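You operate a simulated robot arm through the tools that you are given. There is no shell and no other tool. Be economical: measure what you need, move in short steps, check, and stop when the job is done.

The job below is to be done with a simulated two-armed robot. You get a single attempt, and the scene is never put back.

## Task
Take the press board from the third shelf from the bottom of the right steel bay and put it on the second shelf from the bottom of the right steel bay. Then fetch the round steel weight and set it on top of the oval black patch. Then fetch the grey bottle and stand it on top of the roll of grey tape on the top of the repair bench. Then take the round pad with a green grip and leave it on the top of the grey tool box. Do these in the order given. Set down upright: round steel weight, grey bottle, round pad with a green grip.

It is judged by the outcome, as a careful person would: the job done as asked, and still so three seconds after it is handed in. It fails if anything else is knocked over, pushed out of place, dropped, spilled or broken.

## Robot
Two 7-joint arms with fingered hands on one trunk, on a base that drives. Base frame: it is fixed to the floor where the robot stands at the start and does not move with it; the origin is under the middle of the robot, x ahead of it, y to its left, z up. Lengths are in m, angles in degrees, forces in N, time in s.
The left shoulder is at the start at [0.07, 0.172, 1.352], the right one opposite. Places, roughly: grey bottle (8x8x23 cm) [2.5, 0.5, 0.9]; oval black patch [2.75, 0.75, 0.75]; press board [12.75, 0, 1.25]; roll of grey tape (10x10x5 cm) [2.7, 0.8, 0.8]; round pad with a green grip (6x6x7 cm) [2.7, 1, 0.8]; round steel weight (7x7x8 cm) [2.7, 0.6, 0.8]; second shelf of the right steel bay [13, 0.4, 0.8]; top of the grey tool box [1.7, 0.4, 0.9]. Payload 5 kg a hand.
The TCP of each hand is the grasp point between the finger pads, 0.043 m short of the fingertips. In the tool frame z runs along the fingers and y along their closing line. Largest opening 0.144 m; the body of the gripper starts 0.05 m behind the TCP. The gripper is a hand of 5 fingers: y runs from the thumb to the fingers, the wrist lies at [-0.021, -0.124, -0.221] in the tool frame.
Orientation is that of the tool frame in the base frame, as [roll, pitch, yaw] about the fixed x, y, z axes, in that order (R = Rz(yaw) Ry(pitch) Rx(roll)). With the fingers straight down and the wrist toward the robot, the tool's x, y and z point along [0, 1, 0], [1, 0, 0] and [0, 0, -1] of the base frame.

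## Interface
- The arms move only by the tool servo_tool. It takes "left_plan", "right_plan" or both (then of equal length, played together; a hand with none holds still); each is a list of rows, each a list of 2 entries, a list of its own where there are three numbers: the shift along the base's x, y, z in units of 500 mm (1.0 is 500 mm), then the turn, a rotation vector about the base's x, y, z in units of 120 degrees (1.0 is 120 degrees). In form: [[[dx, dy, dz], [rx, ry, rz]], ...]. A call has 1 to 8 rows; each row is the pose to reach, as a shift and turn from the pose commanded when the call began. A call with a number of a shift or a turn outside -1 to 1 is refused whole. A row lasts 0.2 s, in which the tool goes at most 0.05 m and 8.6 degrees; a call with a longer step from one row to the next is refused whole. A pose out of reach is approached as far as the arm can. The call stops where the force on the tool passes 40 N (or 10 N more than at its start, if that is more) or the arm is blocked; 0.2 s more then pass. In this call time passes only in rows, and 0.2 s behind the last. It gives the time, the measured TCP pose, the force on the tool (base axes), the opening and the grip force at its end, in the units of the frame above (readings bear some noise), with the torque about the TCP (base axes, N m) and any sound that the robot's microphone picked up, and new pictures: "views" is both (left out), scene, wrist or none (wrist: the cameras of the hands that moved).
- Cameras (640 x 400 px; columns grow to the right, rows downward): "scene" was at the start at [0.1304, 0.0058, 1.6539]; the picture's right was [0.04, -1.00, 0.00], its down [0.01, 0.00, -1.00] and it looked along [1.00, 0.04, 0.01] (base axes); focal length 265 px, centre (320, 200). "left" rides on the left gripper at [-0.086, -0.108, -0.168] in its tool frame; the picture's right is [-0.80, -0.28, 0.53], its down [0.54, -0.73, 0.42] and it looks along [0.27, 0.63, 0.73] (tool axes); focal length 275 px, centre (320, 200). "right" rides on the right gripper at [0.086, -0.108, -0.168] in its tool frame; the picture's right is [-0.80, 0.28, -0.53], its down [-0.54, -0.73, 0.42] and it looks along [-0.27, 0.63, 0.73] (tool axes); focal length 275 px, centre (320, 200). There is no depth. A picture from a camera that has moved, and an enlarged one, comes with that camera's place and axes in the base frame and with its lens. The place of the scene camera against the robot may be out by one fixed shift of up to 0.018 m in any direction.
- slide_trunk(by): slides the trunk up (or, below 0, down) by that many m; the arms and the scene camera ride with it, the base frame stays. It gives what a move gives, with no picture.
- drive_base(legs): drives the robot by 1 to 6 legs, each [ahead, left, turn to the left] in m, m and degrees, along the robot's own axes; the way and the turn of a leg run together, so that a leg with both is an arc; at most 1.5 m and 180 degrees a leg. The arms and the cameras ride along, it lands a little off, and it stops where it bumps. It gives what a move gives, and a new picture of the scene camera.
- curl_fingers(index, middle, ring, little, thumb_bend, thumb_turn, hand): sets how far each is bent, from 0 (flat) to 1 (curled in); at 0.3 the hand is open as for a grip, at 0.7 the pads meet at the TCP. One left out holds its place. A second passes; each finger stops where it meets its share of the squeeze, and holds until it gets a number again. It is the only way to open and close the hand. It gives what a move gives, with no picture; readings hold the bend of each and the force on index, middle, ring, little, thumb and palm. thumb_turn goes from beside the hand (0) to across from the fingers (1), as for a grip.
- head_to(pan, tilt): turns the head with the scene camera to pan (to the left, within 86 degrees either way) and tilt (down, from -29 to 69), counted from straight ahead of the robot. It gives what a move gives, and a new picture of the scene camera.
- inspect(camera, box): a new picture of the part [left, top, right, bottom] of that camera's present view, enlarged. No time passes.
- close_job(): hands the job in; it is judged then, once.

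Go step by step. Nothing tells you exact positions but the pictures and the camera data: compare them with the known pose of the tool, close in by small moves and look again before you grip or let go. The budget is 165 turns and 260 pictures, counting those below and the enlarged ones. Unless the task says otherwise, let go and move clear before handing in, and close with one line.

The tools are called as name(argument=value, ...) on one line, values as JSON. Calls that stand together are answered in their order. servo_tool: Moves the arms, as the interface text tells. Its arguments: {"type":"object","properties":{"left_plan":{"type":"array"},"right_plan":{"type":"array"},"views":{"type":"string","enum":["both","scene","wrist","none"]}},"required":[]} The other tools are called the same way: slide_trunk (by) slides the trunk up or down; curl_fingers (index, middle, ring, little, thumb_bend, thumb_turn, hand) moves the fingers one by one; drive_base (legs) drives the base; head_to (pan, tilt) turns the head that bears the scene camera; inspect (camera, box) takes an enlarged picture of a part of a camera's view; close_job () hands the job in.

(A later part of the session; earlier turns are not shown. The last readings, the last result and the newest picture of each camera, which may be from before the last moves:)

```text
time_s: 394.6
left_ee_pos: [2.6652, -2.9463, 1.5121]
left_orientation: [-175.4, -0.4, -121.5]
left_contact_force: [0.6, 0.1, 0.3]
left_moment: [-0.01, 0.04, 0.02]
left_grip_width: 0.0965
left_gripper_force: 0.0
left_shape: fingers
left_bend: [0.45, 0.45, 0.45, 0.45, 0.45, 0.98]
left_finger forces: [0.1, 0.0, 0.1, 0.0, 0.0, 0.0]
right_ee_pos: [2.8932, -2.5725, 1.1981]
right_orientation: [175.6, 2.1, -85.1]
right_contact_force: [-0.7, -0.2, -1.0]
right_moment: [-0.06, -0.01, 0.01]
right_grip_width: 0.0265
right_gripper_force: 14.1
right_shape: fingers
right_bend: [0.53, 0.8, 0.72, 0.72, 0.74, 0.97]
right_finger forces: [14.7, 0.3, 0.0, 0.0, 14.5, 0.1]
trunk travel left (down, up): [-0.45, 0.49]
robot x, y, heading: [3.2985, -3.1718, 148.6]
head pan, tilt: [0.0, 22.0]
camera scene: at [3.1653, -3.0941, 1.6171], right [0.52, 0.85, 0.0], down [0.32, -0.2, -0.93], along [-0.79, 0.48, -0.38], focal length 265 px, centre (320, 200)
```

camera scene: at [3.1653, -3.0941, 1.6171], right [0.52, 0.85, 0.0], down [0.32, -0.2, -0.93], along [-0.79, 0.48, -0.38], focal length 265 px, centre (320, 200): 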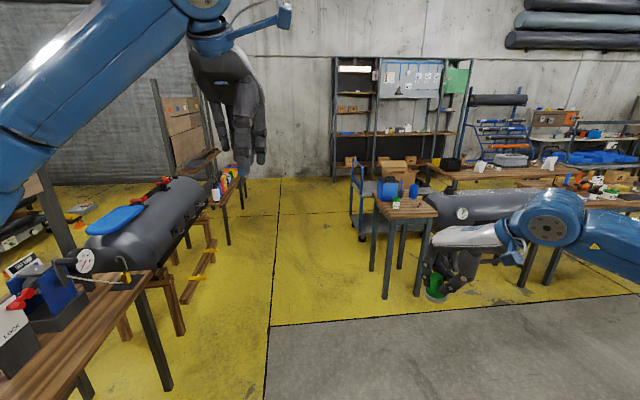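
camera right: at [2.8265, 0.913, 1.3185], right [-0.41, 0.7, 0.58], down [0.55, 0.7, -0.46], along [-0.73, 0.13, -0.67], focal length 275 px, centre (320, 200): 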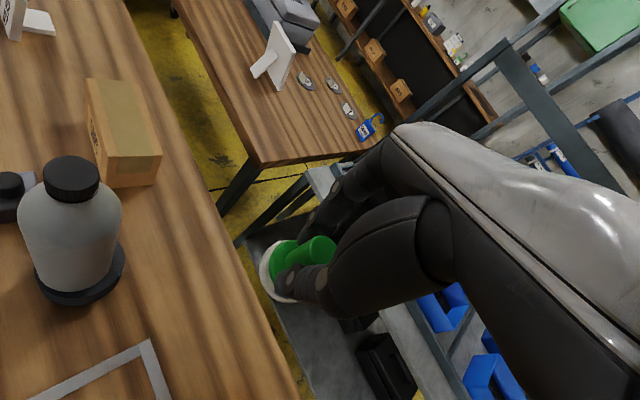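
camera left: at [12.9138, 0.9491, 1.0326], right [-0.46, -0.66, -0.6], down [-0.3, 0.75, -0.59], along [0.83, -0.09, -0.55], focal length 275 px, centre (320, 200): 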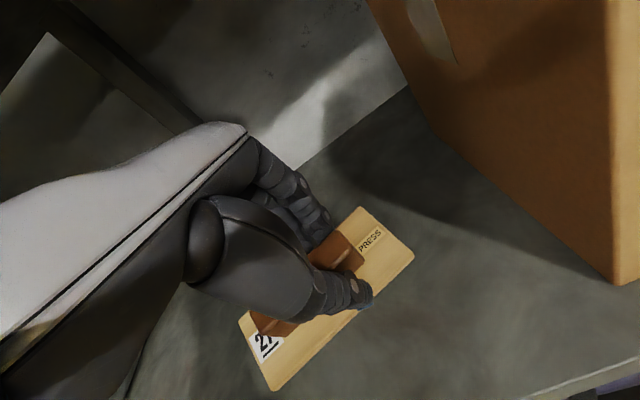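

inspect(camera="right", box=[180, 120, 500, 320])

inspect(camera="scene", box=[400, 180, 560, 320])

```text
2.00 times, centred on (340, 220) of right
camera zoom: at [3.021, -2.6525, 1.3547], right [-0.31, 0.75, 0.58], down [0.64, 0.62, -0.46], along [-0.7, 0.23, -0.67], focal length 551 px, centre (280, 160)
```

zoom: 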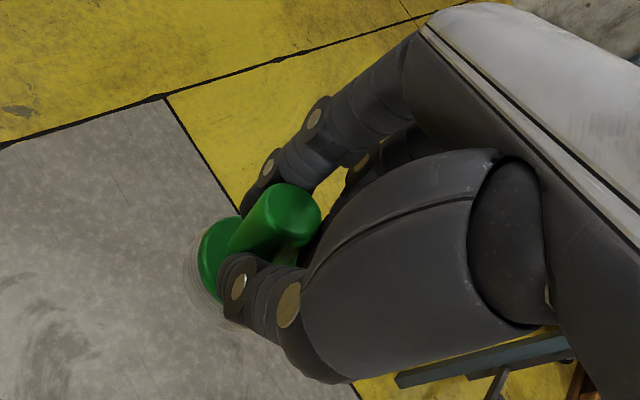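

```text
2.86 times, centred on (480, 250) of scene
camera zoom: at [3.1653, -3.0941, 1.6171], right [0.52, 0.85, 0.0], down [0.32, -0.2, -0.93], along [-0.79, 0.48, -0.38], focal length 756 px, centre (-137, 57)
```

zoom: 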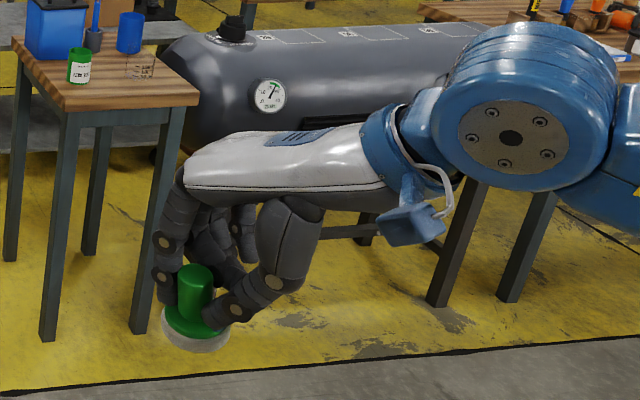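

The pad is pinched upright between thumb and index; it holds. I continue along the known path toward the start area.

drive_base(legs=[[0, 0, 6.7], [1.45, 0, 0], [1.45, 0, 0]])

inspect(camera="right", box=[180, 120, 500, 320])

```text
time_s: 409.2
left_ee_pos: [0.057, -1.6779, 1.512]
left_orientation: [-175.4, -0.4, -118.8]
left_contact_force: [0.4, -0.1, 0.7]
left_moment: [0.02, 0.01, 0.01]
left_grip_width: 0.0967
left_gripper_force: 0.0
left_shape: fingers
left_bend: [0.45, 0.45, 0.45, 0.45, 0.45, 0.98]
left_finger forces: [0.0, 0.0, 0.0, 0.0, 0.0, 0.0]
right_ee_pos: [0.2661, -1.2927, 1.2]
right_orientation: [175.8, 2.0, -82.3]
right_contact_force: [0.7, 0.5, 0.2]
right_moment: [0.0, -0.02, 0.0]
right_grip_width: 0.0259
right_gripper_force: 14.3
right_shape: fingers
right_bend: [0.53, 0.8, 0.72, 0.72, 0.74, 0.97]
right_finger forces: [14.6, 0.3, 0.1, 0.1, 14.5, 0.1]
trunk travel left (down, up): [-0.45, 0.49]
robot x, y, heading: [0.6979, -1.8747, 151.6]
head pan, tilt: [0.0, 22.0]
camera scene: at [0.5633, -1.8003, 1.6172], right [0.48, 0.88, 0.0], down [0.33, -0.18, -0.93], along [-0.81, 0.44, -0.37], focal length 265 px, centre (320, 200)
```

scene: 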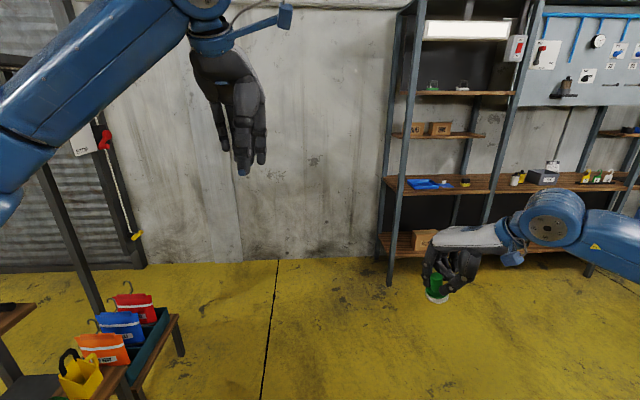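

```text
2.00 times, centred on (340, 220) of right
camera zoom: at [0.3977, -1.3666, 1.3549], right [-0.35, 0.74, 0.58], down [0.61, 0.65, -0.46], along [-0.71, 0.2, -0.67], focal length 551 px, centre (280, 160)
```

zoom: 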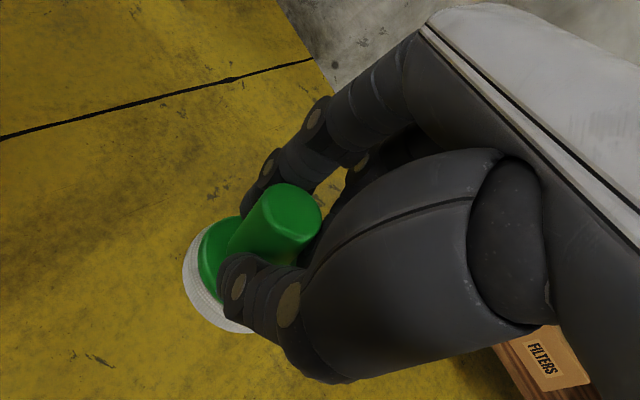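

The grip is stable. I drive on to the start area and turn to face the tool box bench.

drive_base(legs=[[0, 0, -19.6], [1.04, 0, 0], [0, 0, -42], [1.3, 0, 0], [0, 0, -114]])

head_to(pan=0, tilt=30)

```text
time_s: 421.8
left_ee_pos: [-0.1216, 0.4586, 1.5264]
left_orientation: [-176.4, -1.4, -179.6]
left_contact_force: [0.1, 0.0, 0.1]
left_moment: [-0.01, 0.0, 0.04]
left_grip_width: 0.0964
left_gripper_force: 0.2
left_shape: fingers
left_bend: [0.45, 0.45, 0.45, 0.45, 0.45, 0.98]
left_finger forces: [0.1, 0.0, 0.0, 0.1, 0.0, 0.0]
right_ee_pos: [0.3083, 0.4742, 1.2028]
right_orientation: [174.6, 1.6, -142.6]
right_contact_force: [0.4, -0.6, -0.4]
right_moment: [-0.01, 0.06, -0.02]
right_grip_width: 0.026
right_gripper_force: 14.5
right_shape: fingers
right_bend: [0.53, 0.8, 0.72, 0.72, 0.74, 0.97]
right_finger forces: [14.3, 0.3, 0.1, 0.0, 14.3, 0.0]
trunk travel left (down, up): [-0.45, 0.49]
robot x, y, heading: [0.0047, -0.1756, 91.4]
head pan, tilt: [0.0, 22.0]
stopped in leg 4: the robot was blocked; the commanded pose is now the measured one
camera scene: at [0.0132, -0.0487, 1.6197], right [1.0, 0.02, -0.01], down [-0.01, -0.36, -0.93], along [-0.03, 0.93, -0.36], focal length 265 px, centre (320, 200)
```

scene: 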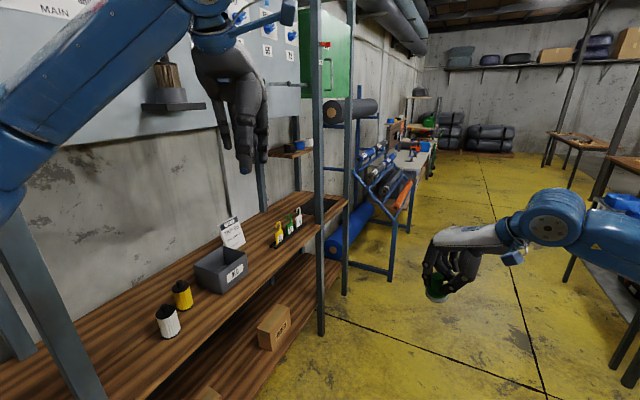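

```text
time_s: 422.4
left_ee_pos: [-0.123, 0.4601, 1.525]
left_orientation: [-176.2, -1.3, -179.1]
left_contact_force: [0.2, -0.9, 0.0]
left_moment: [0.0, 0.02, 0.01]
left_grip_width: 0.0967
left_gripper_force: 0.1
left_shape: fingers
left_bend: [0.45, 0.45, 0.45, 0.45, 0.45, 0.98]
left_finger forces: [0.0, 0.0, 0.0, 0.1, 0.0, 0.0]
right_ee_pos: [0.3087, 0.476, 1.2014]
right_orientation: [174.5, 1.6, -142.5]
right_contact_force: [-0.4, 0.5, -1.0]
right_moment: [0.02, 0.0, 0.0]
right_grip_width: 0.0261
right_gripper_force: 14.3
right_shape: fingers
right_bend: [0.53, 0.8, 0.72, 0.72, 0.74, 0.97]
right_finger forces: [14.5, 0.3, 0.0, 0.0, 14.4, 0.0]
trunk travel left (down, up): [-0.45, 0.49]
robot x, y, heading: [-0.0004, -0.1781, 91.4]
head pan, tilt: [0.0, 30.0]
camera scene: at [0.0151, -0.0501, 1.606], right [1.0, 0.02, -0.02], down [0.0, -0.49, -0.87], along [-0.03, 0.87, -0.49], focal length 265 px, centre (320, 200)
```

scene: 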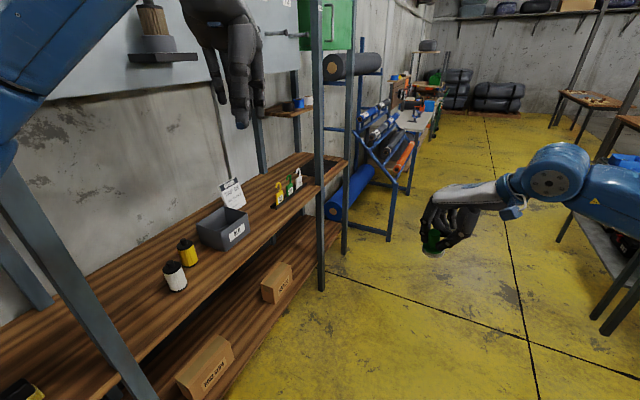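

The left elbow met the upright of the wall rack on my left; nothing moved. I back off and shift right, clear of it, before turning.

drive_base(legs=[[-0.1, 0, 0], [0, -0.3, 0]])

head_to(pan=60, tilt=20)

```text
time_s: 425.2
left_ee_pos: [0.1509, 0.3829, 1.5132]
left_orientation: [-175.5, -0.4, -179.0]
left_contact_force: [0.4, 0.5, 0.6]
left_moment: [0.02, -0.04, -0.03]
left_grip_width: 0.0963
left_gripper_force: 0.0
left_shape: fingers
left_bend: [0.45, 0.45, 0.45, 0.45, 0.45, 0.98]
left_finger forces: [0.0, 0.1, 0.1, 0.0, 0.1, 0.0]
right_ee_pos: [0.5885, 0.3957, 1.2002]
right_orientation: [175.7, 2.1, -142.4]
right_contact_force: [-0.1, 0.3, -1.2]
right_moment: [-0.02, -0.03, -0.01]
right_grip_width: 0.0261
right_gripper_force: 14.4
right_shape: fingers
right_bend: [0.53, 0.8, 0.72, 0.72, 0.74, 0.97]
right_finger forces: [14.4, 0.4, 0.0, 0.1, 14.3, 0.0]
trunk travel left (down, up): [-0.45, 0.49]
robot x, y, heading: [0.3011, -0.2687, 91.3]
head pan, tilt: [0.0, 30.0]
camera scene: at [0.2885, -0.1262, 1.6043], right [1.0, 0.02, 0.0], down [0.01, -0.5, -0.87], along [-0.02, 0.87, -0.5], focal length 265 px, centre (320, 200)
```

scene: 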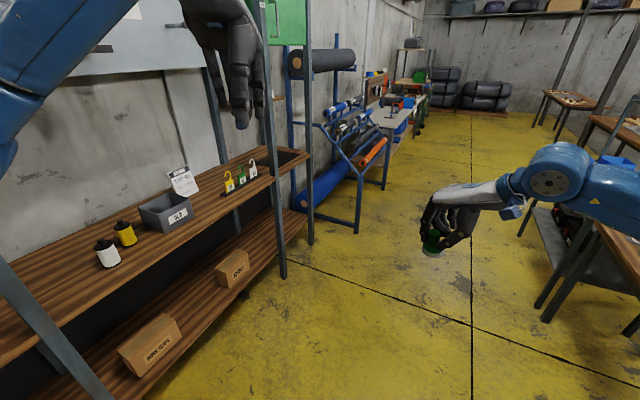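

```text
time_s: 426.5
left_ee_pos: [0.1527, 0.3844, 1.513]
left_orientation: [-175.4, -0.5, -179.0]
left_contact_force: [0.1, 0.1, 1.5]
left_moment: [0.0, 0.01, 0.0]
left_grip_width: 0.0965
left_gripper_force: 0.0
left_shape: fingers
left_bend: [0.45, 0.45, 0.45, 0.45, 0.45, 0.98]
left_finger forces: [0.0, 0.0, 0.0, 0.0, 0.0, 0.1]
right_ee_pos: [0.5898, 0.3935, 1.198]
right_orientation: [175.7, 2.0, -142.5]
right_contact_force: [-0.8, -0.6, -1.3]
right_moment: [-0.01, -0.02, -0.01]
right_grip_width: 0.026
right_gripper_force: 14.4
right_shape: fingers
right_bend: [0.53, 0.8, 0.72, 0.72, 0.74, 0.97]
right_finger forces: [14.4, 0.2, 0.0, 0.0, 14.3, 0.1]
trunk travel left (down, up): [-0.45, 0.49]
robot x, y, heading: [0.2985, -0.2694, 91.6]
head pan, tilt: [60.0, 20.0]
camera scene: at [0.2105, -0.1719, 1.6204], right [0.48, 0.88, 0.0], down [0.3, -0.16, -0.94], along [-0.82, 0.45, -0.34], focal length 265 px, centre (320, 200)
```

scene: 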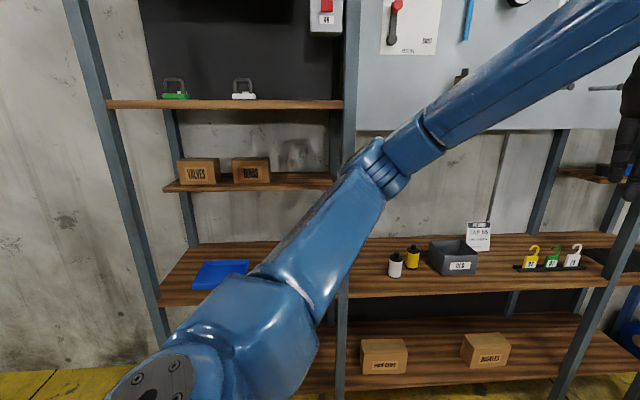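

The rack and its items are untouched. Now I turn right to face the tool box.

drive_base(legs=[[0, 0, -115]])

head_to(pan=0, tilt=30)

```text
time_s: 431.8
left_ee_pos: [0.9559, -0.4219, 1.5127]
left_orientation: [-175.4, -0.3, 64.8]
left_contact_force: [0.0, 1.1, -0.4]
left_moment: [0.0, 0.02, 0.0]
left_grip_width: 0.0964
left_gripper_force: 0.1
left_shape: fingers
left_bend: [0.45, 0.45, 0.45, 0.45, 0.45, 0.98]
left_finger forces: [0.1, 0.0, 0.1, 0.0, 0.0, 0.0]
right_ee_pos: [0.7727, -0.8199, 1.1979]
right_orientation: [175.7, 2.0, 101.5]
right_contact_force: [-1.3, 0.1, -0.6]
right_moment: [-0.01, -0.01, 0.0]
right_grip_width: 0.0254
right_gripper_force: 13.7
right_shape: fingers
right_bend: [0.54, 0.8, 0.72, 0.72, 0.74, 0.97]
right_finger forces: [13.8, 0.4, 0.0, 0.0, 13.7, 0.0]
trunk travel left (down, up): [-0.45, 0.49]
robot x, y, heading: [0.3028, -0.2723, -24.7]
head pan, tilt: [60.0, 20.0]
camera scene: at [0.4151, -0.2348, 1.6204], right [0.58, -0.82, 0.0], down [-0.28, -0.2, -0.94], along [0.77, 0.54, -0.34], focal length 265 px, centre (320, 200)
```

scene: 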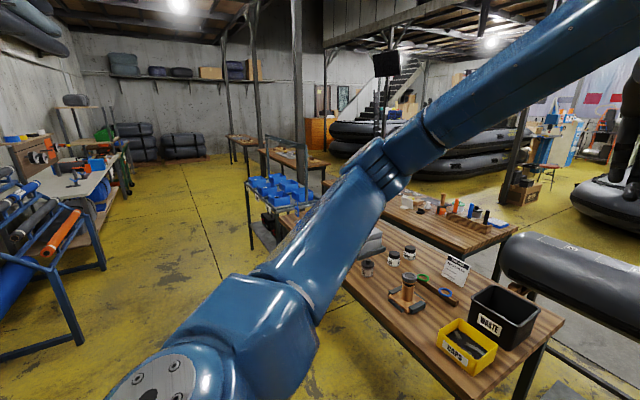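

```text
time_s: 433.1
left_ee_pos: [0.9549, -0.4211, 1.5127]
left_orientation: [-175.5, -0.5, 64.9]
left_contact_force: [-0.5, 0.1, -1.0]
left_moment: [0.03, 0.0, -0.02]
left_grip_width: 0.0966
left_gripper_force: 0.0
left_shape: fingers
left_bend: [0.45, 0.45, 0.45, 0.45, 0.45, 0.98]
left_finger forces: [0.0, 0.1, 0.0, 0.1, 0.0, 0.1]
right_ee_pos: [0.7718, -0.819, 1.1987]
right_orientation: [175.8, 2.0, 101.5]
right_contact_force: [0.1, -0.2, -0.6]
right_moment: [0.02, 0.03, 0.01]
right_grip_width: 0.0258
right_gripper_force: 13.7
right_shape: fingers
right_bend: [0.54, 0.8, 0.72, 0.72, 0.74, 0.97]
right_finger forces: [13.9, 0.5, 0.0, 0.0, 13.6, 0.0]
trunk travel left (down, up): [-0.45, 0.49]
robot x, y, heading: [0.3031, -0.2721, -24.8]
head pan, tilt: [0.0, 30.0]
camera scene: at [0.421, -0.3266, 1.6043], right [-0.42, -0.91, 0.0], down [-0.45, 0.21, -0.87], along [0.79, -0.36, -0.5], focal length 265 px, centre (320, 200)
```

scene: 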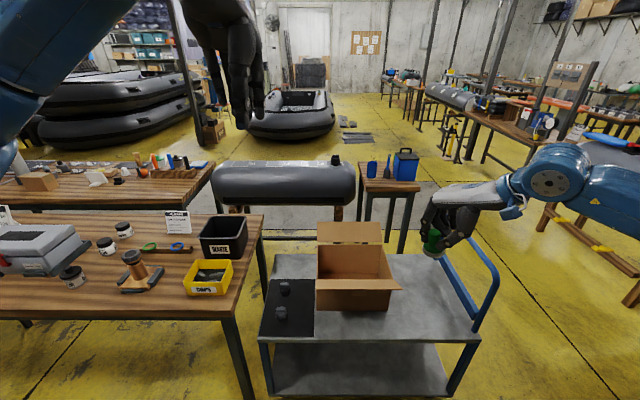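

The bench is square ahead, with the tool box about 1.1 m to my left. I strafe left along it.

drive_base(legs=[[0, 1.25, 0]])

head_to(pan=0, tilt=45)

```text
time_s: 439.4
left_ee_pos: [1.4883, 0.7086, 1.5129]
left_orientation: [-175.3, -0.6, 64.3]
left_contact_force: [0.1, -0.5, 0.0]
left_moment: [0.02, -0.01, -0.02]
left_grip_width: 0.0967
left_gripper_force: 0.1
left_shape: fingers
left_bend: [0.45, 0.45, 0.45, 0.45, 0.45, 0.98]
left_finger forces: [0.2, 0.1, 0.0, 0.0, 0.0, 0.0]
right_ee_pos: [1.2993, 0.3137, 1.1979]
right_orientation: [175.8, 2.0, 100.7]
right_contact_force: [-0.6, 0.3, -0.6]
right_moment: [0.0, 0.03, -0.01]
right_grip_width: 0.0254
right_gripper_force: 13.7
right_shape: fingers
right_bend: [0.53, 0.8, 0.72, 0.72, 0.74, 0.97]
right_finger forces: [13.9, 0.4, 0.0, 0.0, 13.8, 0.1]
trunk travel left (down, up): [-0.45, 0.49]
robot x, y, heading: [0.8396, 0.8685, -25.5]
head pan, tilt: [0.0, 30.0]
camera scene: at [0.9543, 0.8106, 1.6043], right [-0.43, -0.9, 0.0], down [-0.45, 0.22, -0.87], along [0.78, -0.37, -0.5], focal length 265 px, centre (320, 200)
```

scene: 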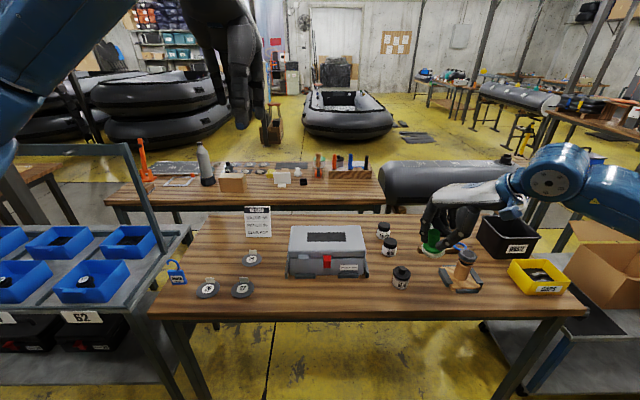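

```text
time_s: 440.2
left_ee_pos: [1.4878, 0.7101, 1.5128]
left_orientation: [-175.5, -0.3, 64.2]
left_contact_force: [0.7, 1.3, -0.9]
left_moment: [0.0, -0.01, -0.01]
left_grip_width: 0.0965
left_gripper_force: 0.1
left_shape: fingers
left_bend: [0.45, 0.45, 0.45, 0.45, 0.45, 0.98]
left_finger forces: [0.0, 0.0, 0.0, 0.1, 0.0, 0.0]
right_ee_pos: [1.3002, 0.314, 1.1985]
right_orientation: [175.8, 2.0, 100.7]
right_contact_force: [0.1, 1.2, -1.0]
right_moment: [-0.02, 0.04, -0.01]
right_grip_width: 0.0254
right_gripper_force: 14.2
right_shape: fingers
right_bend: [0.53, 0.8, 0.72, 0.72, 0.74, 0.97]
right_finger forces: [13.9, 0.4, 0.1, 0.0, 13.7, 0.1]
trunk travel left (down, up): [-0.45, 0.49]
robot x, y, heading: [0.8367, 0.8683, -25.3]
head pan, tilt: [0.0, 45.0]
camera scene: at [0.9464, 0.8153, 1.5818], right [-0.43, -0.9, 0.0], down [-0.64, 0.3, -0.71], along [0.64, -0.3, -0.71], focal length 265 px, centre (320, 200)
```

scene: 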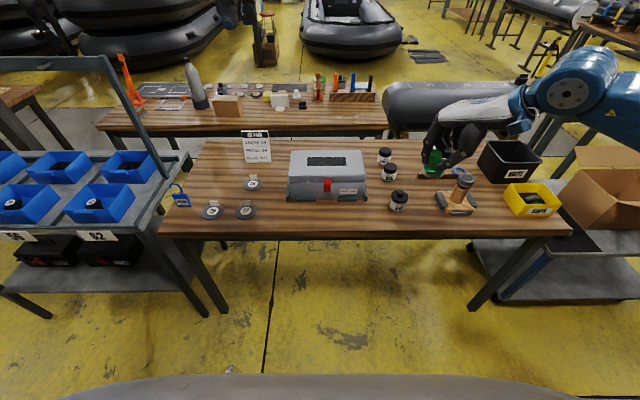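

Everything on both benches is in place. I move 0.15 m left and 0.12 m closer so that the tool box is in good reach of the right hand.

drive_base(legs=[[0.12, 0.15, 0]])

inspect(camera="scene", box=[290, 120, 490, 250])

inspect(camera="right", box=[0, 0, 640, 400])

```text
time_s: 441.8
left_ee_pos: [1.6589, 0.7926, 1.5151]
left_orientation: [-175.5, -0.6, 64.1]
left_contact_force: [-0.1, -0.2, 0.2]
left_moment: [0.07, -0.06, -0.03]
left_grip_width: 0.0966
left_gripper_force: 0.1
left_shape: fingers
left_bend: [0.45, 0.45, 0.45, 0.45, 0.45, 0.98]
left_finger forces: [0.0, 0.1, 0.0, 0.1, 0.0, 0.0]
right_ee_pos: [1.4699, 0.3976, 1.1993]
right_orientation: [175.6, 2.0, 100.7]
right_contact_force: [-0.7, -0.8, -1.4]
right_moment: [0.03, -0.04, 0.0]
right_grip_width: 0.0253
right_gripper_force: 14.0
right_shape: fingers
right_bend: [0.53, 0.8, 0.72, 0.72, 0.74, 0.97]
right_finger forces: [13.9, 0.4, 0.1, 0.0, 13.8, 0.1]
trunk travel left (down, up): [-0.45, 0.49]
robot x, y, heading: [1.0129, 0.9536, -25.6]
head pan, tilt: [0.0, 45.0]
camera scene: at [1.1164, 0.8997, 1.582], right [-0.43, -0.9, 0.0], down [-0.64, 0.31, -0.71], along [0.64, -0.3, -0.71], focal length 265 px, centre (320, 200)
```

scene: 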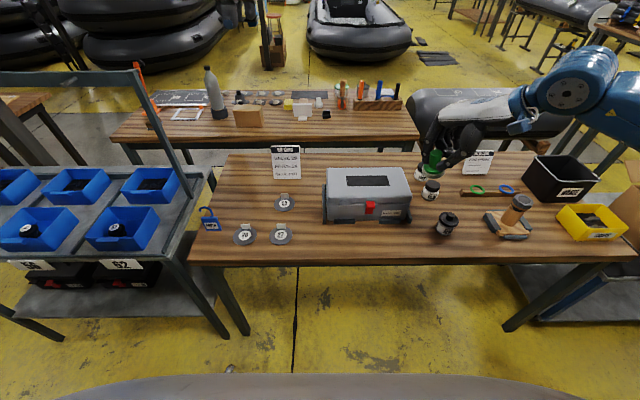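

```text
3.08 times, centred on (390, 185) of scene
camera zoom: at [1.1164, 0.8997, 1.582], right [-0.43, -0.9, 0.0], down [-0.64, 0.31, -0.71], along [0.64, -0.3, -0.71], focal length 814 px, centre (105, 246)
```

zoom: 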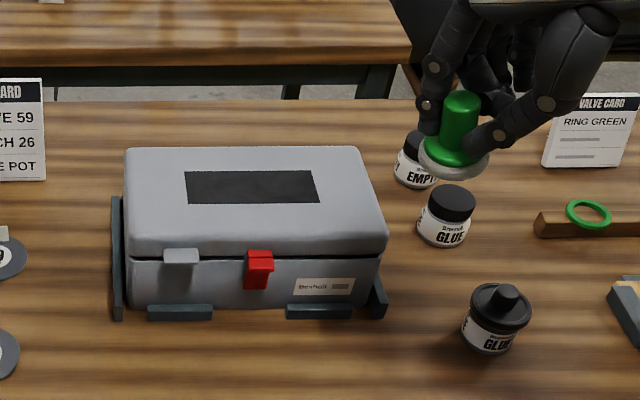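

```text
1.00 times, centred on (320, 200) of right (not enlarged: the box is as wide or as high as the picture)
camera zoom: at [1.3348, 0.4657, 1.3552], right [0.38, -0.72, 0.58], down [-0.58, -0.68, -0.46], along [0.72, -0.16, -0.67], focal length 275 px, centre (320, 200)
```

zoom: 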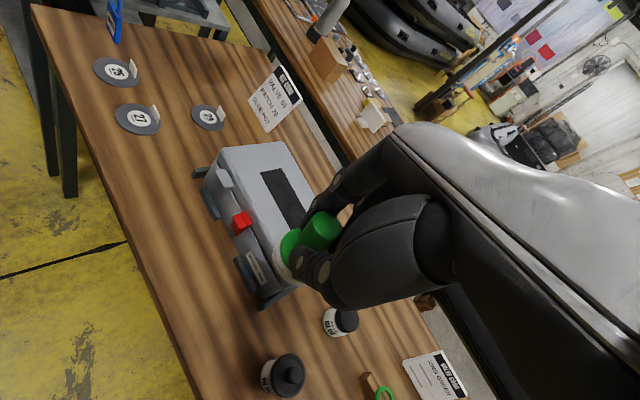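

The tool box lid is at about z 0.95, centre (1.70,0.43). I move the pad above it.

servo_tool(right_plan=[[[0.08, 0.008, 0], [0, 0, 0]], [[0.16, 0.016, 0], [0, 0, 0]], [[0.24, 0.024, 0], [0, 0, 0]], [[0.33, 0.032, 0], [0, 0, 0]], [[0.43, 0.04, -0.02], [0, 0, 0]], [[0.43, 0.04, -0.1], [0, 0, 0]]], views="both")

inspect(camera="scene", box=[310, 110, 450, 230])

inspect(camera="right", box=[150, 160, 390, 310])

```text
refused: row 5 steps farther than a row can; nothing moved
```

```text
3.33 times, centred on (380, 170) of scene
camera zoom: at [1.1164, 0.8997, 1.582], right [-0.43, -0.9, 0.0], down [-0.64, 0.31, -0.71], along [0.64, -0.3, -0.71], focal length 882 px, centre (120, 300)
```

zoom: 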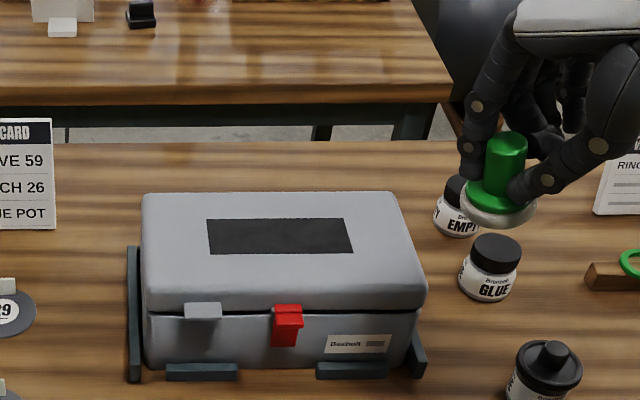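

```text
2.67 times, centred on (270, 235) of right
camera zoom: at [1.3348, 0.4657, 1.3552], right [0.38, -0.72, 0.58], down [-0.58, -0.68, -0.46], along [0.72, -0.16, -0.67], focal length 734 px, centre (453, 107)
```

zoom: 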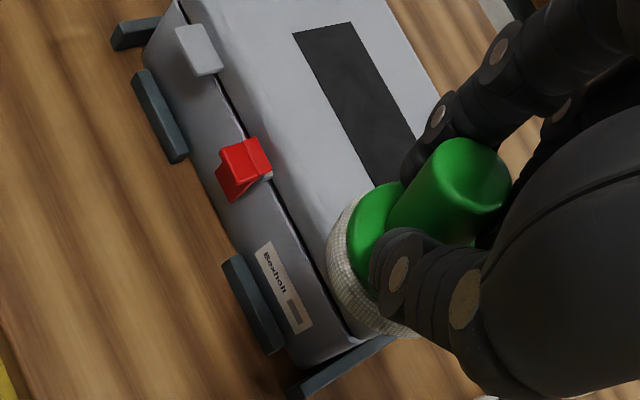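

servo_tool(right_plan=[[[0.08, 0.008, 0], [0, 0, 0]], [[0.16, 0.016, 0], [0, 0, 0]], [[0.24, 0.024, 0], [0, 0, 0]], [[0.33, 0.032, 0], [0, 0, 0]], [[0.42, 0.04, -0.02], [0, 0, 0]], [[0.43, 0.04, -0.1], [0, 0, 0]]], views="wrist")

inspect(camera="scene", box=[310, 110, 450, 230])

inspect(camera="right", box=[150, 160, 390, 310])

```text
time_s: 443.2
left_ee_pos: [1.6605, 0.7933, 1.5138]
left_orientation: [-175.3, -0.5, 64.0]
left_contact_force: [-0.6, 0.1, 0.3]
left_moment: [0.07, 0.01, -0.03]
left_grip_width: 0.0965
left_gripper_force: 0.1
left_shape: fingers
left_bend: [0.45, 0.45, 0.45, 0.45, 0.45, 0.98]
left_finger forces: [0.1, 0.1, 0.0, 0.1, 0.0, 0.0]
right_ee_pos: [1.6876, 0.4167, 1.1474]
right_orientation: [175.5, 1.9, 100.6]
right_contact_force: [0.0, 0.2, -0.5]
right_moment: [0.04, -0.01, -0.02]
right_grip_width: 0.0254
right_gripper_force: 14.4
right_shape: fingers
right_bend: [0.53, 0.8, 0.72, 0.72, 0.74, 0.97]
right_finger forces: [14.0, 0.4, 0.0, 0.0, 14.0, 0.0]
trunk travel left (down, up): [-0.45, 0.49]
robot x, y, heading: [1.0114, 0.9555, -25.7]
head pan, tilt: [0.0, 45.0]
camera right: at [1.5518, 0.485, 1.3034], right [0.38, -0.72, 0.58], down [-0.58, -0.68, -0.46], along [0.72, -0.16, -0.67], focal length 275 px, centre (320, 200)
```

right: 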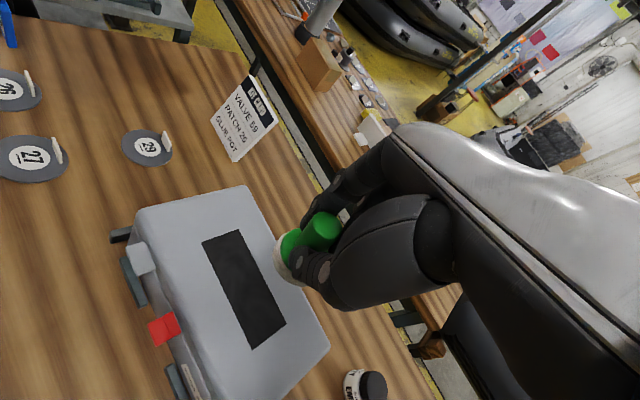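

```text
3.33 times, centred on (380, 170) of scene
camera zoom: at [1.119, 0.8998, 1.5818], right [-0.43, -0.9, 0.0], down [-0.64, 0.31, -0.71], along [0.64, -0.3, -0.71], focal length 882 px, centre (120, 300)
```

zoom: 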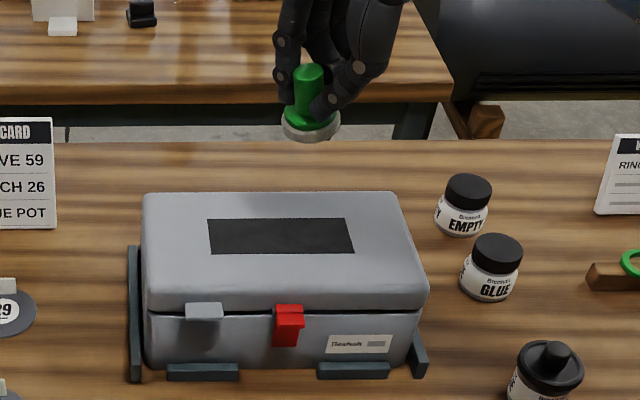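

```text
2.67 times, centred on (270, 235) of right
camera zoom: at [1.5518, 0.485, 1.3034], right [0.38, -0.72, 0.58], down [-0.58, -0.68, -0.46], along [0.72, -0.16, -0.67], focal length 734 px, centre (453, 107)
```

zoom: 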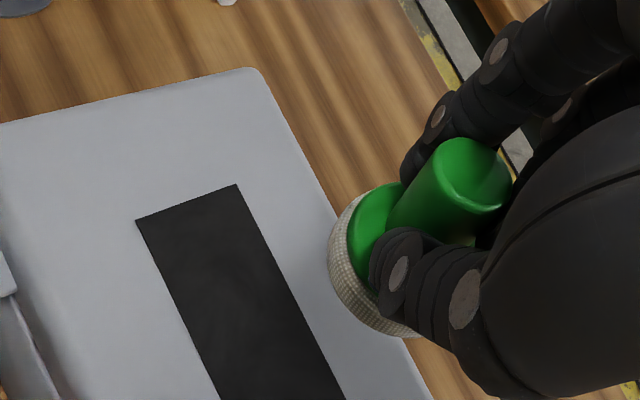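

The pad is roughly over the lid centre (lid top z≈0.95). I lower 8 cm with a small correction and compare again.

servo_tool(right_plan=[[[-0.007, 0.012, -0.06], [0, 0, 0]], [[-0.014, 0.025, -0.12], [0, 0, 0]], [[-0.014, 0.025, -0.16], [0, 0, 0]]], views="wrist")

inspect(camera="scene", box=[310, 110, 450, 230])

inspect(camera="right", box=[150, 160, 390, 310])

```text
time_s: 444.0
left_ee_pos: [1.661, 0.794, 1.5125]
left_orientation: [-175.4, -0.6, 64.0]
left_contact_force: [-0.4, -0.3, 0.2]
left_moment: [-0.02, 0.02, 0.02]
left_grip_width: 0.0965
left_gripper_force: 0.1
left_shape: fingers
left_bend: [0.45, 0.45, 0.45, 0.45, 0.45, 0.98]
left_finger forces: [0.0, 0.1, 0.0, 0.1, 0.0, 0.0]
right_ee_pos: [1.6808, 0.4309, 1.068]
right_orientation: [175.8, 2.1, 100.6]
right_contact_force: [0.2, 0.0, -0.7]
right_moment: [0.03, 0.04, 0.01]
right_grip_width: 0.0256
right_gripper_force: 13.5
right_shape: fingers
right_bend: [0.53, 0.8, 0.72, 0.72, 0.74, 0.97]
right_finger forces: [14.0, 0.5, 0.0, 0.1, 13.9, 0.0]
trunk travel left (down, up): [-0.45, 0.49]
robot x, y, heading: [1.0114, 0.9523, -25.6]
head pan, tilt: [0.0, 45.0]
camera right: at [1.545, 0.4988, 1.2243], right [0.38, -0.72, 0.58], down [-0.58, -0.68, -0.46], along [0.72, -0.16, -0.67], focal length 275 px, centre (320, 200)
```

right: 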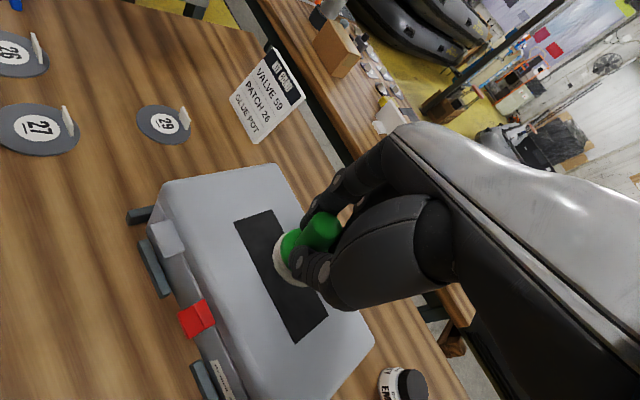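

```text
3.33 times, centred on (380, 170) of scene
camera zoom: at [1.1193, 0.9011, 1.5818], right [-0.43, -0.9, 0.0], down [-0.64, 0.31, -0.71], along [0.64, -0.3, -0.71], focal length 882 px, centre (120, 300)
```

zoom: 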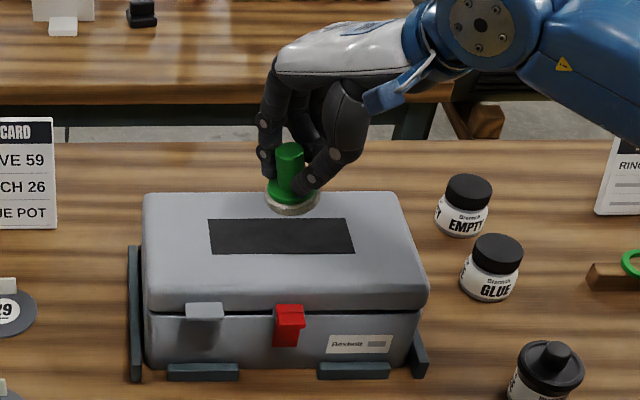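

```text
2.67 times, centred on (270, 235) of right
camera zoom: at [1.545, 0.4988, 1.2243], right [0.38, -0.72, 0.58], down [-0.58, -0.68, -0.46], along [0.72, -0.16, -0.67], focal length 734 px, centre (453, 107)
```

zoom: 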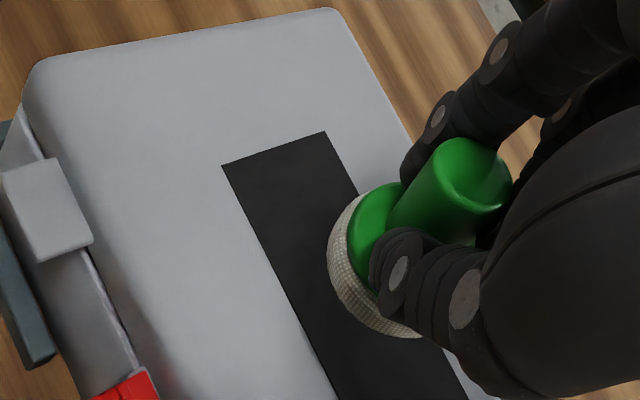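

Both views agree within 1 cm of the lid centre. I lower straight down.

servo_tool(right_plan=[[[0, 0, -0.03], [0, 0, 0]], [[0, 0, -0.05], [0, 0, 0]]], views="none")

inspect(camera="scene", box=[330, 140, 430, 215])

inspect(camera="right", box=[190, 180, 350, 300])

```text
time_s: 444.6
left_ee_pos: [1.6611, 0.7943, 1.5138]
left_orientation: [-175.2, -0.5, 64.1]
left_contact_force: [-1.3, -0.1, -0.5]
left_moment: [-0.02, 0.0, 0.01]
left_grip_width: 0.0964
left_gripper_force: 0.1
left_shape: fingers
left_bend: [0.45, 0.45, 0.45, 0.45, 0.45, 0.98]
left_finger forces: [0.0, 0.0, 0.1, 0.0, 0.0, 0.1]
right_ee_pos: [1.6811, 0.4307, 1.0436]
right_orientation: [175.6, 2.0, 100.6]
right_contact_force: [-0.9, 0.3, -0.5]
right_moment: [0.0, -0.01, -0.02]
right_grip_width: 0.0255
right_gripper_force: 13.6
right_shape: fingers
right_bend: [0.53, 0.8, 0.72, 0.72, 0.74, 0.97]
right_finger forces: [14.0, 0.4, 0.1, 0.0, 13.9, 0.0]
trunk travel left (down, up): [-0.45, 0.49]
robot x, y, heading: [1.0093, 0.951, -25.6]
head pan, tilt: [0.0, 45.0]
```

```text
5.33 times, centred on (380, 178) of scene
camera zoom: at [1.1196, 0.901, 1.5817], right [-0.43, -0.9, 0.0], down [-0.64, 0.31, -0.71], along [0.64, -0.3, -0.71], focal length 1412 px, centre (0, 320)
```

zoom: 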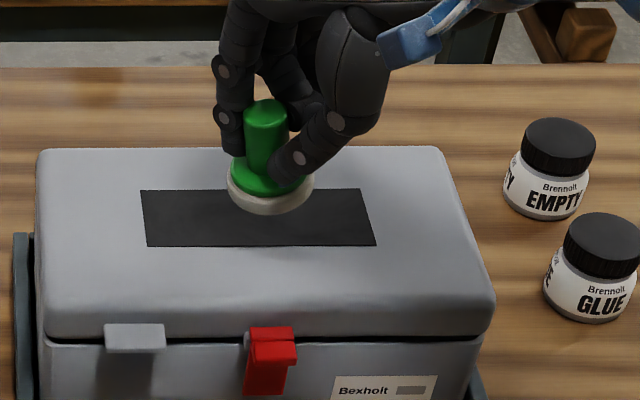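

```text
3.33 times, centred on (270, 240) of right
camera zoom: at [1.5455, 0.4989, 1.2], right [0.38, -0.72, 0.58], down [-0.58, -0.68, -0.46], along [0.72, -0.16, -0.67], focal length 918 px, centre (487, 67)
```

zoom: 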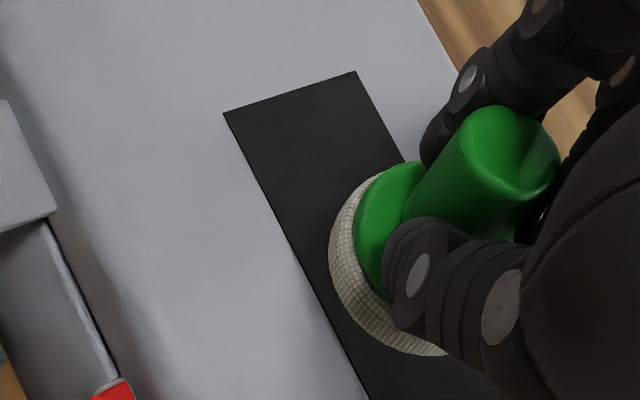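

The pad leans a few degrees to the left in the hand. I roll the hand ~7° to right it and compensate sideways.

servo_tool(right_plan=[[[-0.004, -0.009, 0], [0.0263, -0.0126, 0]], [[-0.0086, -0.018, 0], [0.0526, -0.0252, 0]]], views="none")

inspect(camera="scene", box=[330, 140, 430, 215])

inspect(camera="right", box=[190, 180, 350, 300])

```text
time_s: 445.2
left_ee_pos: [1.6602, 0.7941, 1.5129]
left_orientation: [-175.5, -0.6, 64.1]
left_contact_force: [-0.2, -0.6, 0.7]
left_moment: [-0.01, 0.03, -0.02]
left_grip_width: 0.0966
left_gripper_force: 0.1
left_shape: fingers
left_bend: [0.45, 0.45, 0.45, 0.45, 0.45, 0.98]
left_finger forces: [0.0, 0.0, 0.1, 0.0, 0.1, 0.1]
right_ee_pos: [1.6758, 0.4209, 1.044]
right_orientation: [171.5, -3.7, 100.6]
right_contact_force: [0.0, 0.0, -0.7]
right_moment: [0.01, -0.02, -0.02]
right_grip_width: 0.0256
right_gripper_force: 14.3
right_shape: fingers
right_bend: [0.53, 0.8, 0.72, 0.72, 0.74, 0.97]
right_finger forces: [13.9, 0.4, 0.0, 0.0, 13.9, 0.1]
trunk travel left (down, up): [-0.45, 0.49]
robot x, y, heading: [1.0102, 0.9579, -25.4]
head pan, tilt: [0.0, 45.0]
```

```text
5.33 times, centred on (380, 178) of scene
camera zoom: at [1.1189, 0.9004, 1.5817], right [-0.43, -0.9, 0.0], down [-0.64, 0.31, -0.71], along [0.64, -0.3, -0.71], focal length 1412 px, centre (0, 320)
```

zoom: 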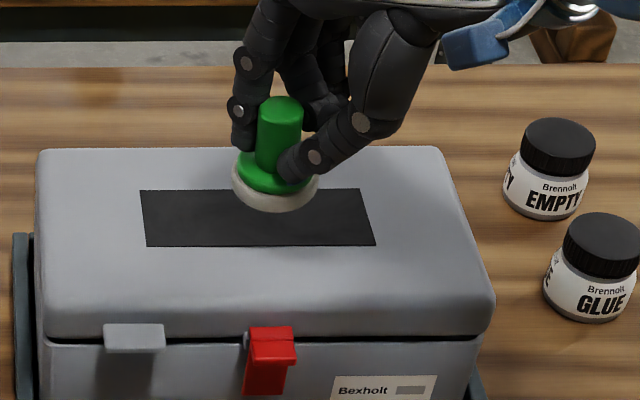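

```text
3.33 times, centred on (270, 240) of right
camera zoom: at [1.5329, 0.4724, 1.1992], right [0.35, -0.78, 0.52], down [-0.55, -0.62, -0.56], along [0.76, -0.09, -0.65], focal length 918 px, centre (487, 67)
```

zoom: 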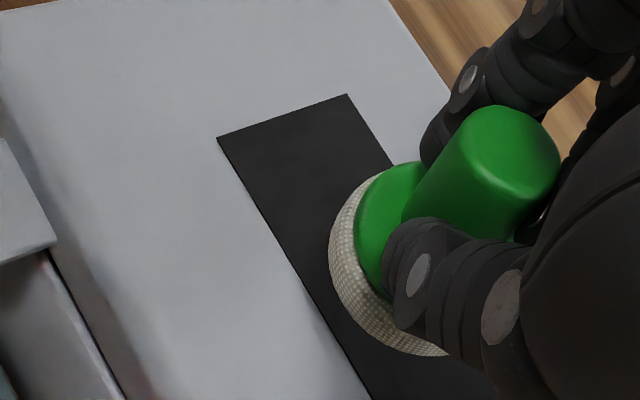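

Nearly upright now. I lower in small steps until the pad meets the lid.

servo_tool(right_plan=[[[0, 0, -0.008], [0, 0, 0]], [[0, 0, -0.016], [0, 0, 0]], [[0, 0, -0.024], [0, 0, 0]]], views="none")

inspect(camera="scene", box=[330, 140, 430, 215])

```text
time_s: 446.0
left_ee_pos: [1.6607, 0.7959, 1.5124]
left_orientation: [-175.5, -0.4, 64.1]
left_contact_force: [0.2, 0.4, 1.1]
left_moment: [0.01, 0.02, 0.02]
left_grip_width: 0.0966
left_gripper_force: 0.1
left_shape: fingers
left_bend: [0.45, 0.45, 0.45, 0.45, 0.45, 0.98]
left_finger forces: [0.1, 0.0, 0.0, 0.0, 0.0, 0.0]
right_ee_pos: [1.677, 0.4235, 1.0326]
right_orientation: [171.6, -3.7, 100.7]
right_contact_force: [0.3, 0.9, 0.3]
right_moment: [-0.03, 0.03, -0.01]
right_grip_width: 0.026
right_gripper_force: 14.2
right_shape: fingers
right_bend: [0.53, 0.8, 0.72, 0.72, 0.74, 0.97]
right_finger forces: [13.8, 0.5, 0.0, 0.1, 13.9, 0.1]
trunk travel left (down, up): [-0.45, 0.49]
robot x, y, heading: [1.0079, 0.9592, -25.3]
head pan, tilt: [0.0, 45.0]
```

```text
5.33 times, centred on (380, 178) of scene
camera zoom: at [1.1197, 0.9014, 1.5817], right [-0.43, -0.9, 0.0], down [-0.64, 0.3, -0.71], along [0.64, -0.3, -0.71], focal length 1412 px, centre (0, 320)
```

zoom: 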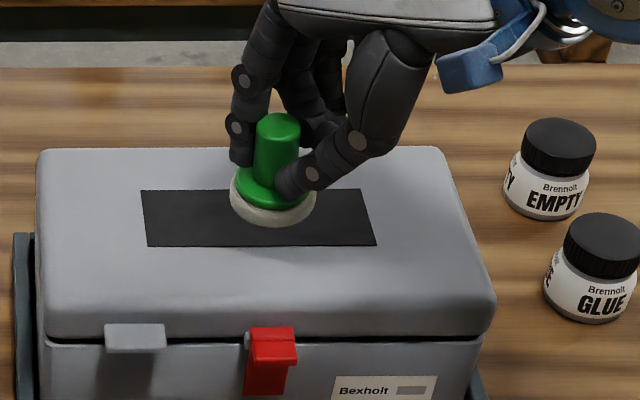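

servo_tool(right_plan=[[[0, 0, -0.008], [0, 0, 0]], [[0, 0, -0.014], [0, 0, 0]]], views="none")

inspect(camera="right", box=[190, 180, 350, 300])

```text
time_s: 446.6
left_ee_pos: [1.6607, 0.7939, 1.5122]
left_orientation: [-175.5, -0.4, 64.1]
left_contact_force: [0.0, -0.1, 1.0]
left_moment: [-0.03, 0.01, 0.0]
left_grip_width: 0.0965
left_gripper_force: 0.0
left_shape: fingers
left_bend: [0.45, 0.45, 0.45, 0.45, 0.45, 0.98]
left_finger forces: [0.0, 0.0, 0.0, 0.0, 0.0, 0.1]
right_ee_pos: [1.6766, 0.4226, 1.025]
right_orientation: [171.6, -3.7, 100.6]
right_contact_force: [0.7, 0.1, -1.0]
right_moment: [-0.02, 0.03, 0.02]
right_grip_width: 0.0257
right_gripper_force: 13.6
right_shape: fingers
right_bend: [0.53, 0.8, 0.72, 0.72, 0.74, 0.97]
right_finger forces: [13.9, 0.4, 0.0, 0.0, 13.9, 0.0]
trunk travel left (down, up): [-0.45, 0.49]
robot x, y, heading: [1.009, 0.9536, -25.4]
head pan, tilt: [0.0, 45.0]
```

```text
3.33 times, centred on (270, 240) of right
camera zoom: at [1.5325, 0.4733, 1.1797], right [0.35, -0.78, 0.52], down [-0.55, -0.62, -0.56], along [0.76, -0.09, -0.65], focal length 918 px, centre (487, 67)
```

zoom: 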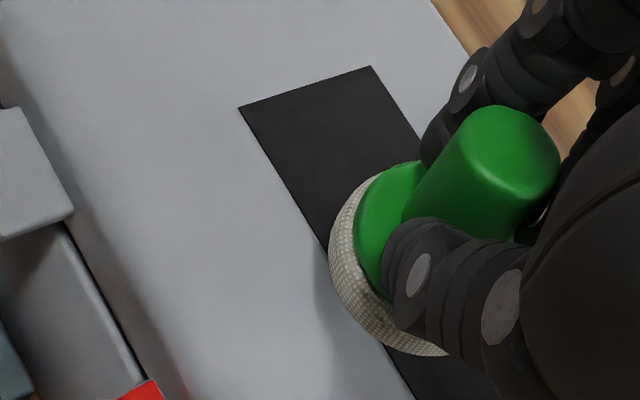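

servo_tool(right_plan=[[[0, 0, -0.008], [0, 0, 0]], [[0, 0, -0.016], [0, 0, 0]], [[0, 0, -0.022], [0, 0, 0]]], views="none")

inspect(camera="scene", box=[330, 140, 430, 215])

```text
time_s: 447.4
left_ee_pos: [1.6603, 0.7942, 1.513]
left_orientation: [-175.4, -0.5, 64.1]
left_contact_force: [0.0, -0.6, -0.1]
left_moment: [-0.01, -0.02, 0.0]
left_grip_width: 0.0966
left_gripper_force: 0.1
left_shape: fingers
left_bend: [0.45, 0.45, 0.45, 0.45, 0.45, 0.98]
left_finger forces: [0.0, 0.0, 0.0, 0.1, 0.0, 0.0]
right_ee_pos: [1.6768, 0.4226, 1.0132]
right_orientation: [171.6, -3.7, 100.8]
right_contact_force: [0.0, -1.1, -0.7]
right_moment: [-0.01, -0.02, 0.01]
right_grip_width: 0.0255
right_gripper_force: 13.5
right_shape: fingers
right_bend: [0.53, 0.8, 0.72, 0.72, 0.74, 0.97]
right_finger forces: [13.9, 0.5, 0.1, 0.0, 13.9, 0.0]
trunk travel left (down, up): [-0.45, 0.49]
robot x, y, heading: [1.0071, 0.955, -25.7]
head pan, tilt: [0.0, 45.0]
```

```text
5.33 times, centred on (380, 178) of scene
camera zoom: at [1.1193, 0.9012, 1.5817], right [-0.43, -0.9, 0.0], down [-0.64, 0.31, -0.71], along [0.64, -0.3, -0.71], focal length 1412 px, centre (0, 320)
```

zoom: 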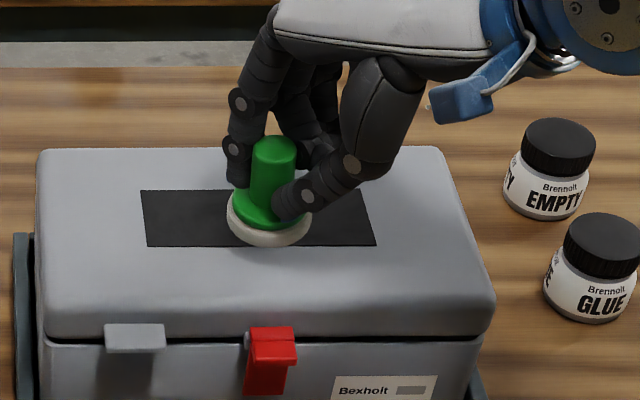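

servo_tool(right_plan=[[[0.009, -0.004, -0.006], [0, 0, 0]], [[0.014, -0.007, -0.012], [0, 0, 0]], [[0.014, -0.007, -0.018], [0, 0, 0]]], views="none")

inspect(camera="right", box=[190, 180, 350, 300])

```text
time_s: 448.2
left_ee_pos: [1.6602, 0.7932, 1.5127]
left_orientation: [-175.4, -0.5, 64.0]
left_contact_force: [-0.4, -0.6, 0.8]
left_moment: [-0.01, 0.01, 0.0]
left_grip_width: 0.0964
left_gripper_force: 0.0
left_shape: fingers
left_bend: [0.45, 0.45, 0.45, 0.45, 0.45, 0.98]
left_finger forces: [0.0, 0.1, 0.0, 0.1, 0.1, 0.1]
right_ee_pos: [1.6834, 0.4185, 1.0072]
right_orientation: [171.6, -3.6, 100.6]
right_contact_force: [-0.6, 0.3, -1.6]
right_moment: [-0.01, 0.04, 0.03]
right_grip_width: 0.0253
right_gripper_force: 14.1
right_shape: fingers
right_bend: [0.53, 0.8, 0.72, 0.72, 0.74, 0.97]
right_finger forces: [13.9, 0.4, 0.0, 0.0, 14.0, 0.1]
trunk travel left (down, up): [-0.45, 0.49]
robot x, y, heading: [1.0065, 0.9529, -25.7]
head pan, tilt: [0.0, 45.0]
```

```text
3.33 times, centred on (270, 240) of right
camera zoom: at [1.5399, 0.4691, 1.1608], right [0.35, -0.78, 0.52], down [-0.55, -0.62, -0.56], along [0.76, -0.09, -0.65], focal length 918 px, centre (487, 67)
```

zoom: 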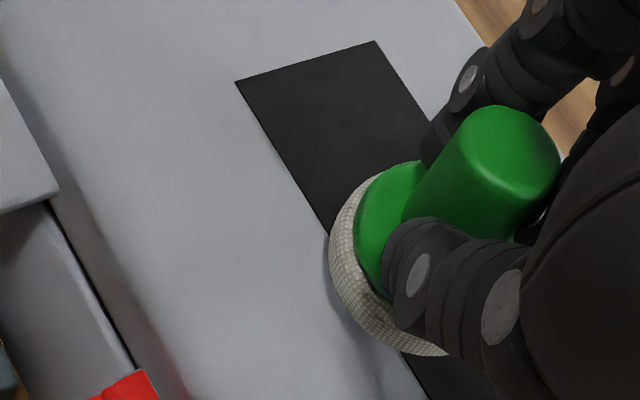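

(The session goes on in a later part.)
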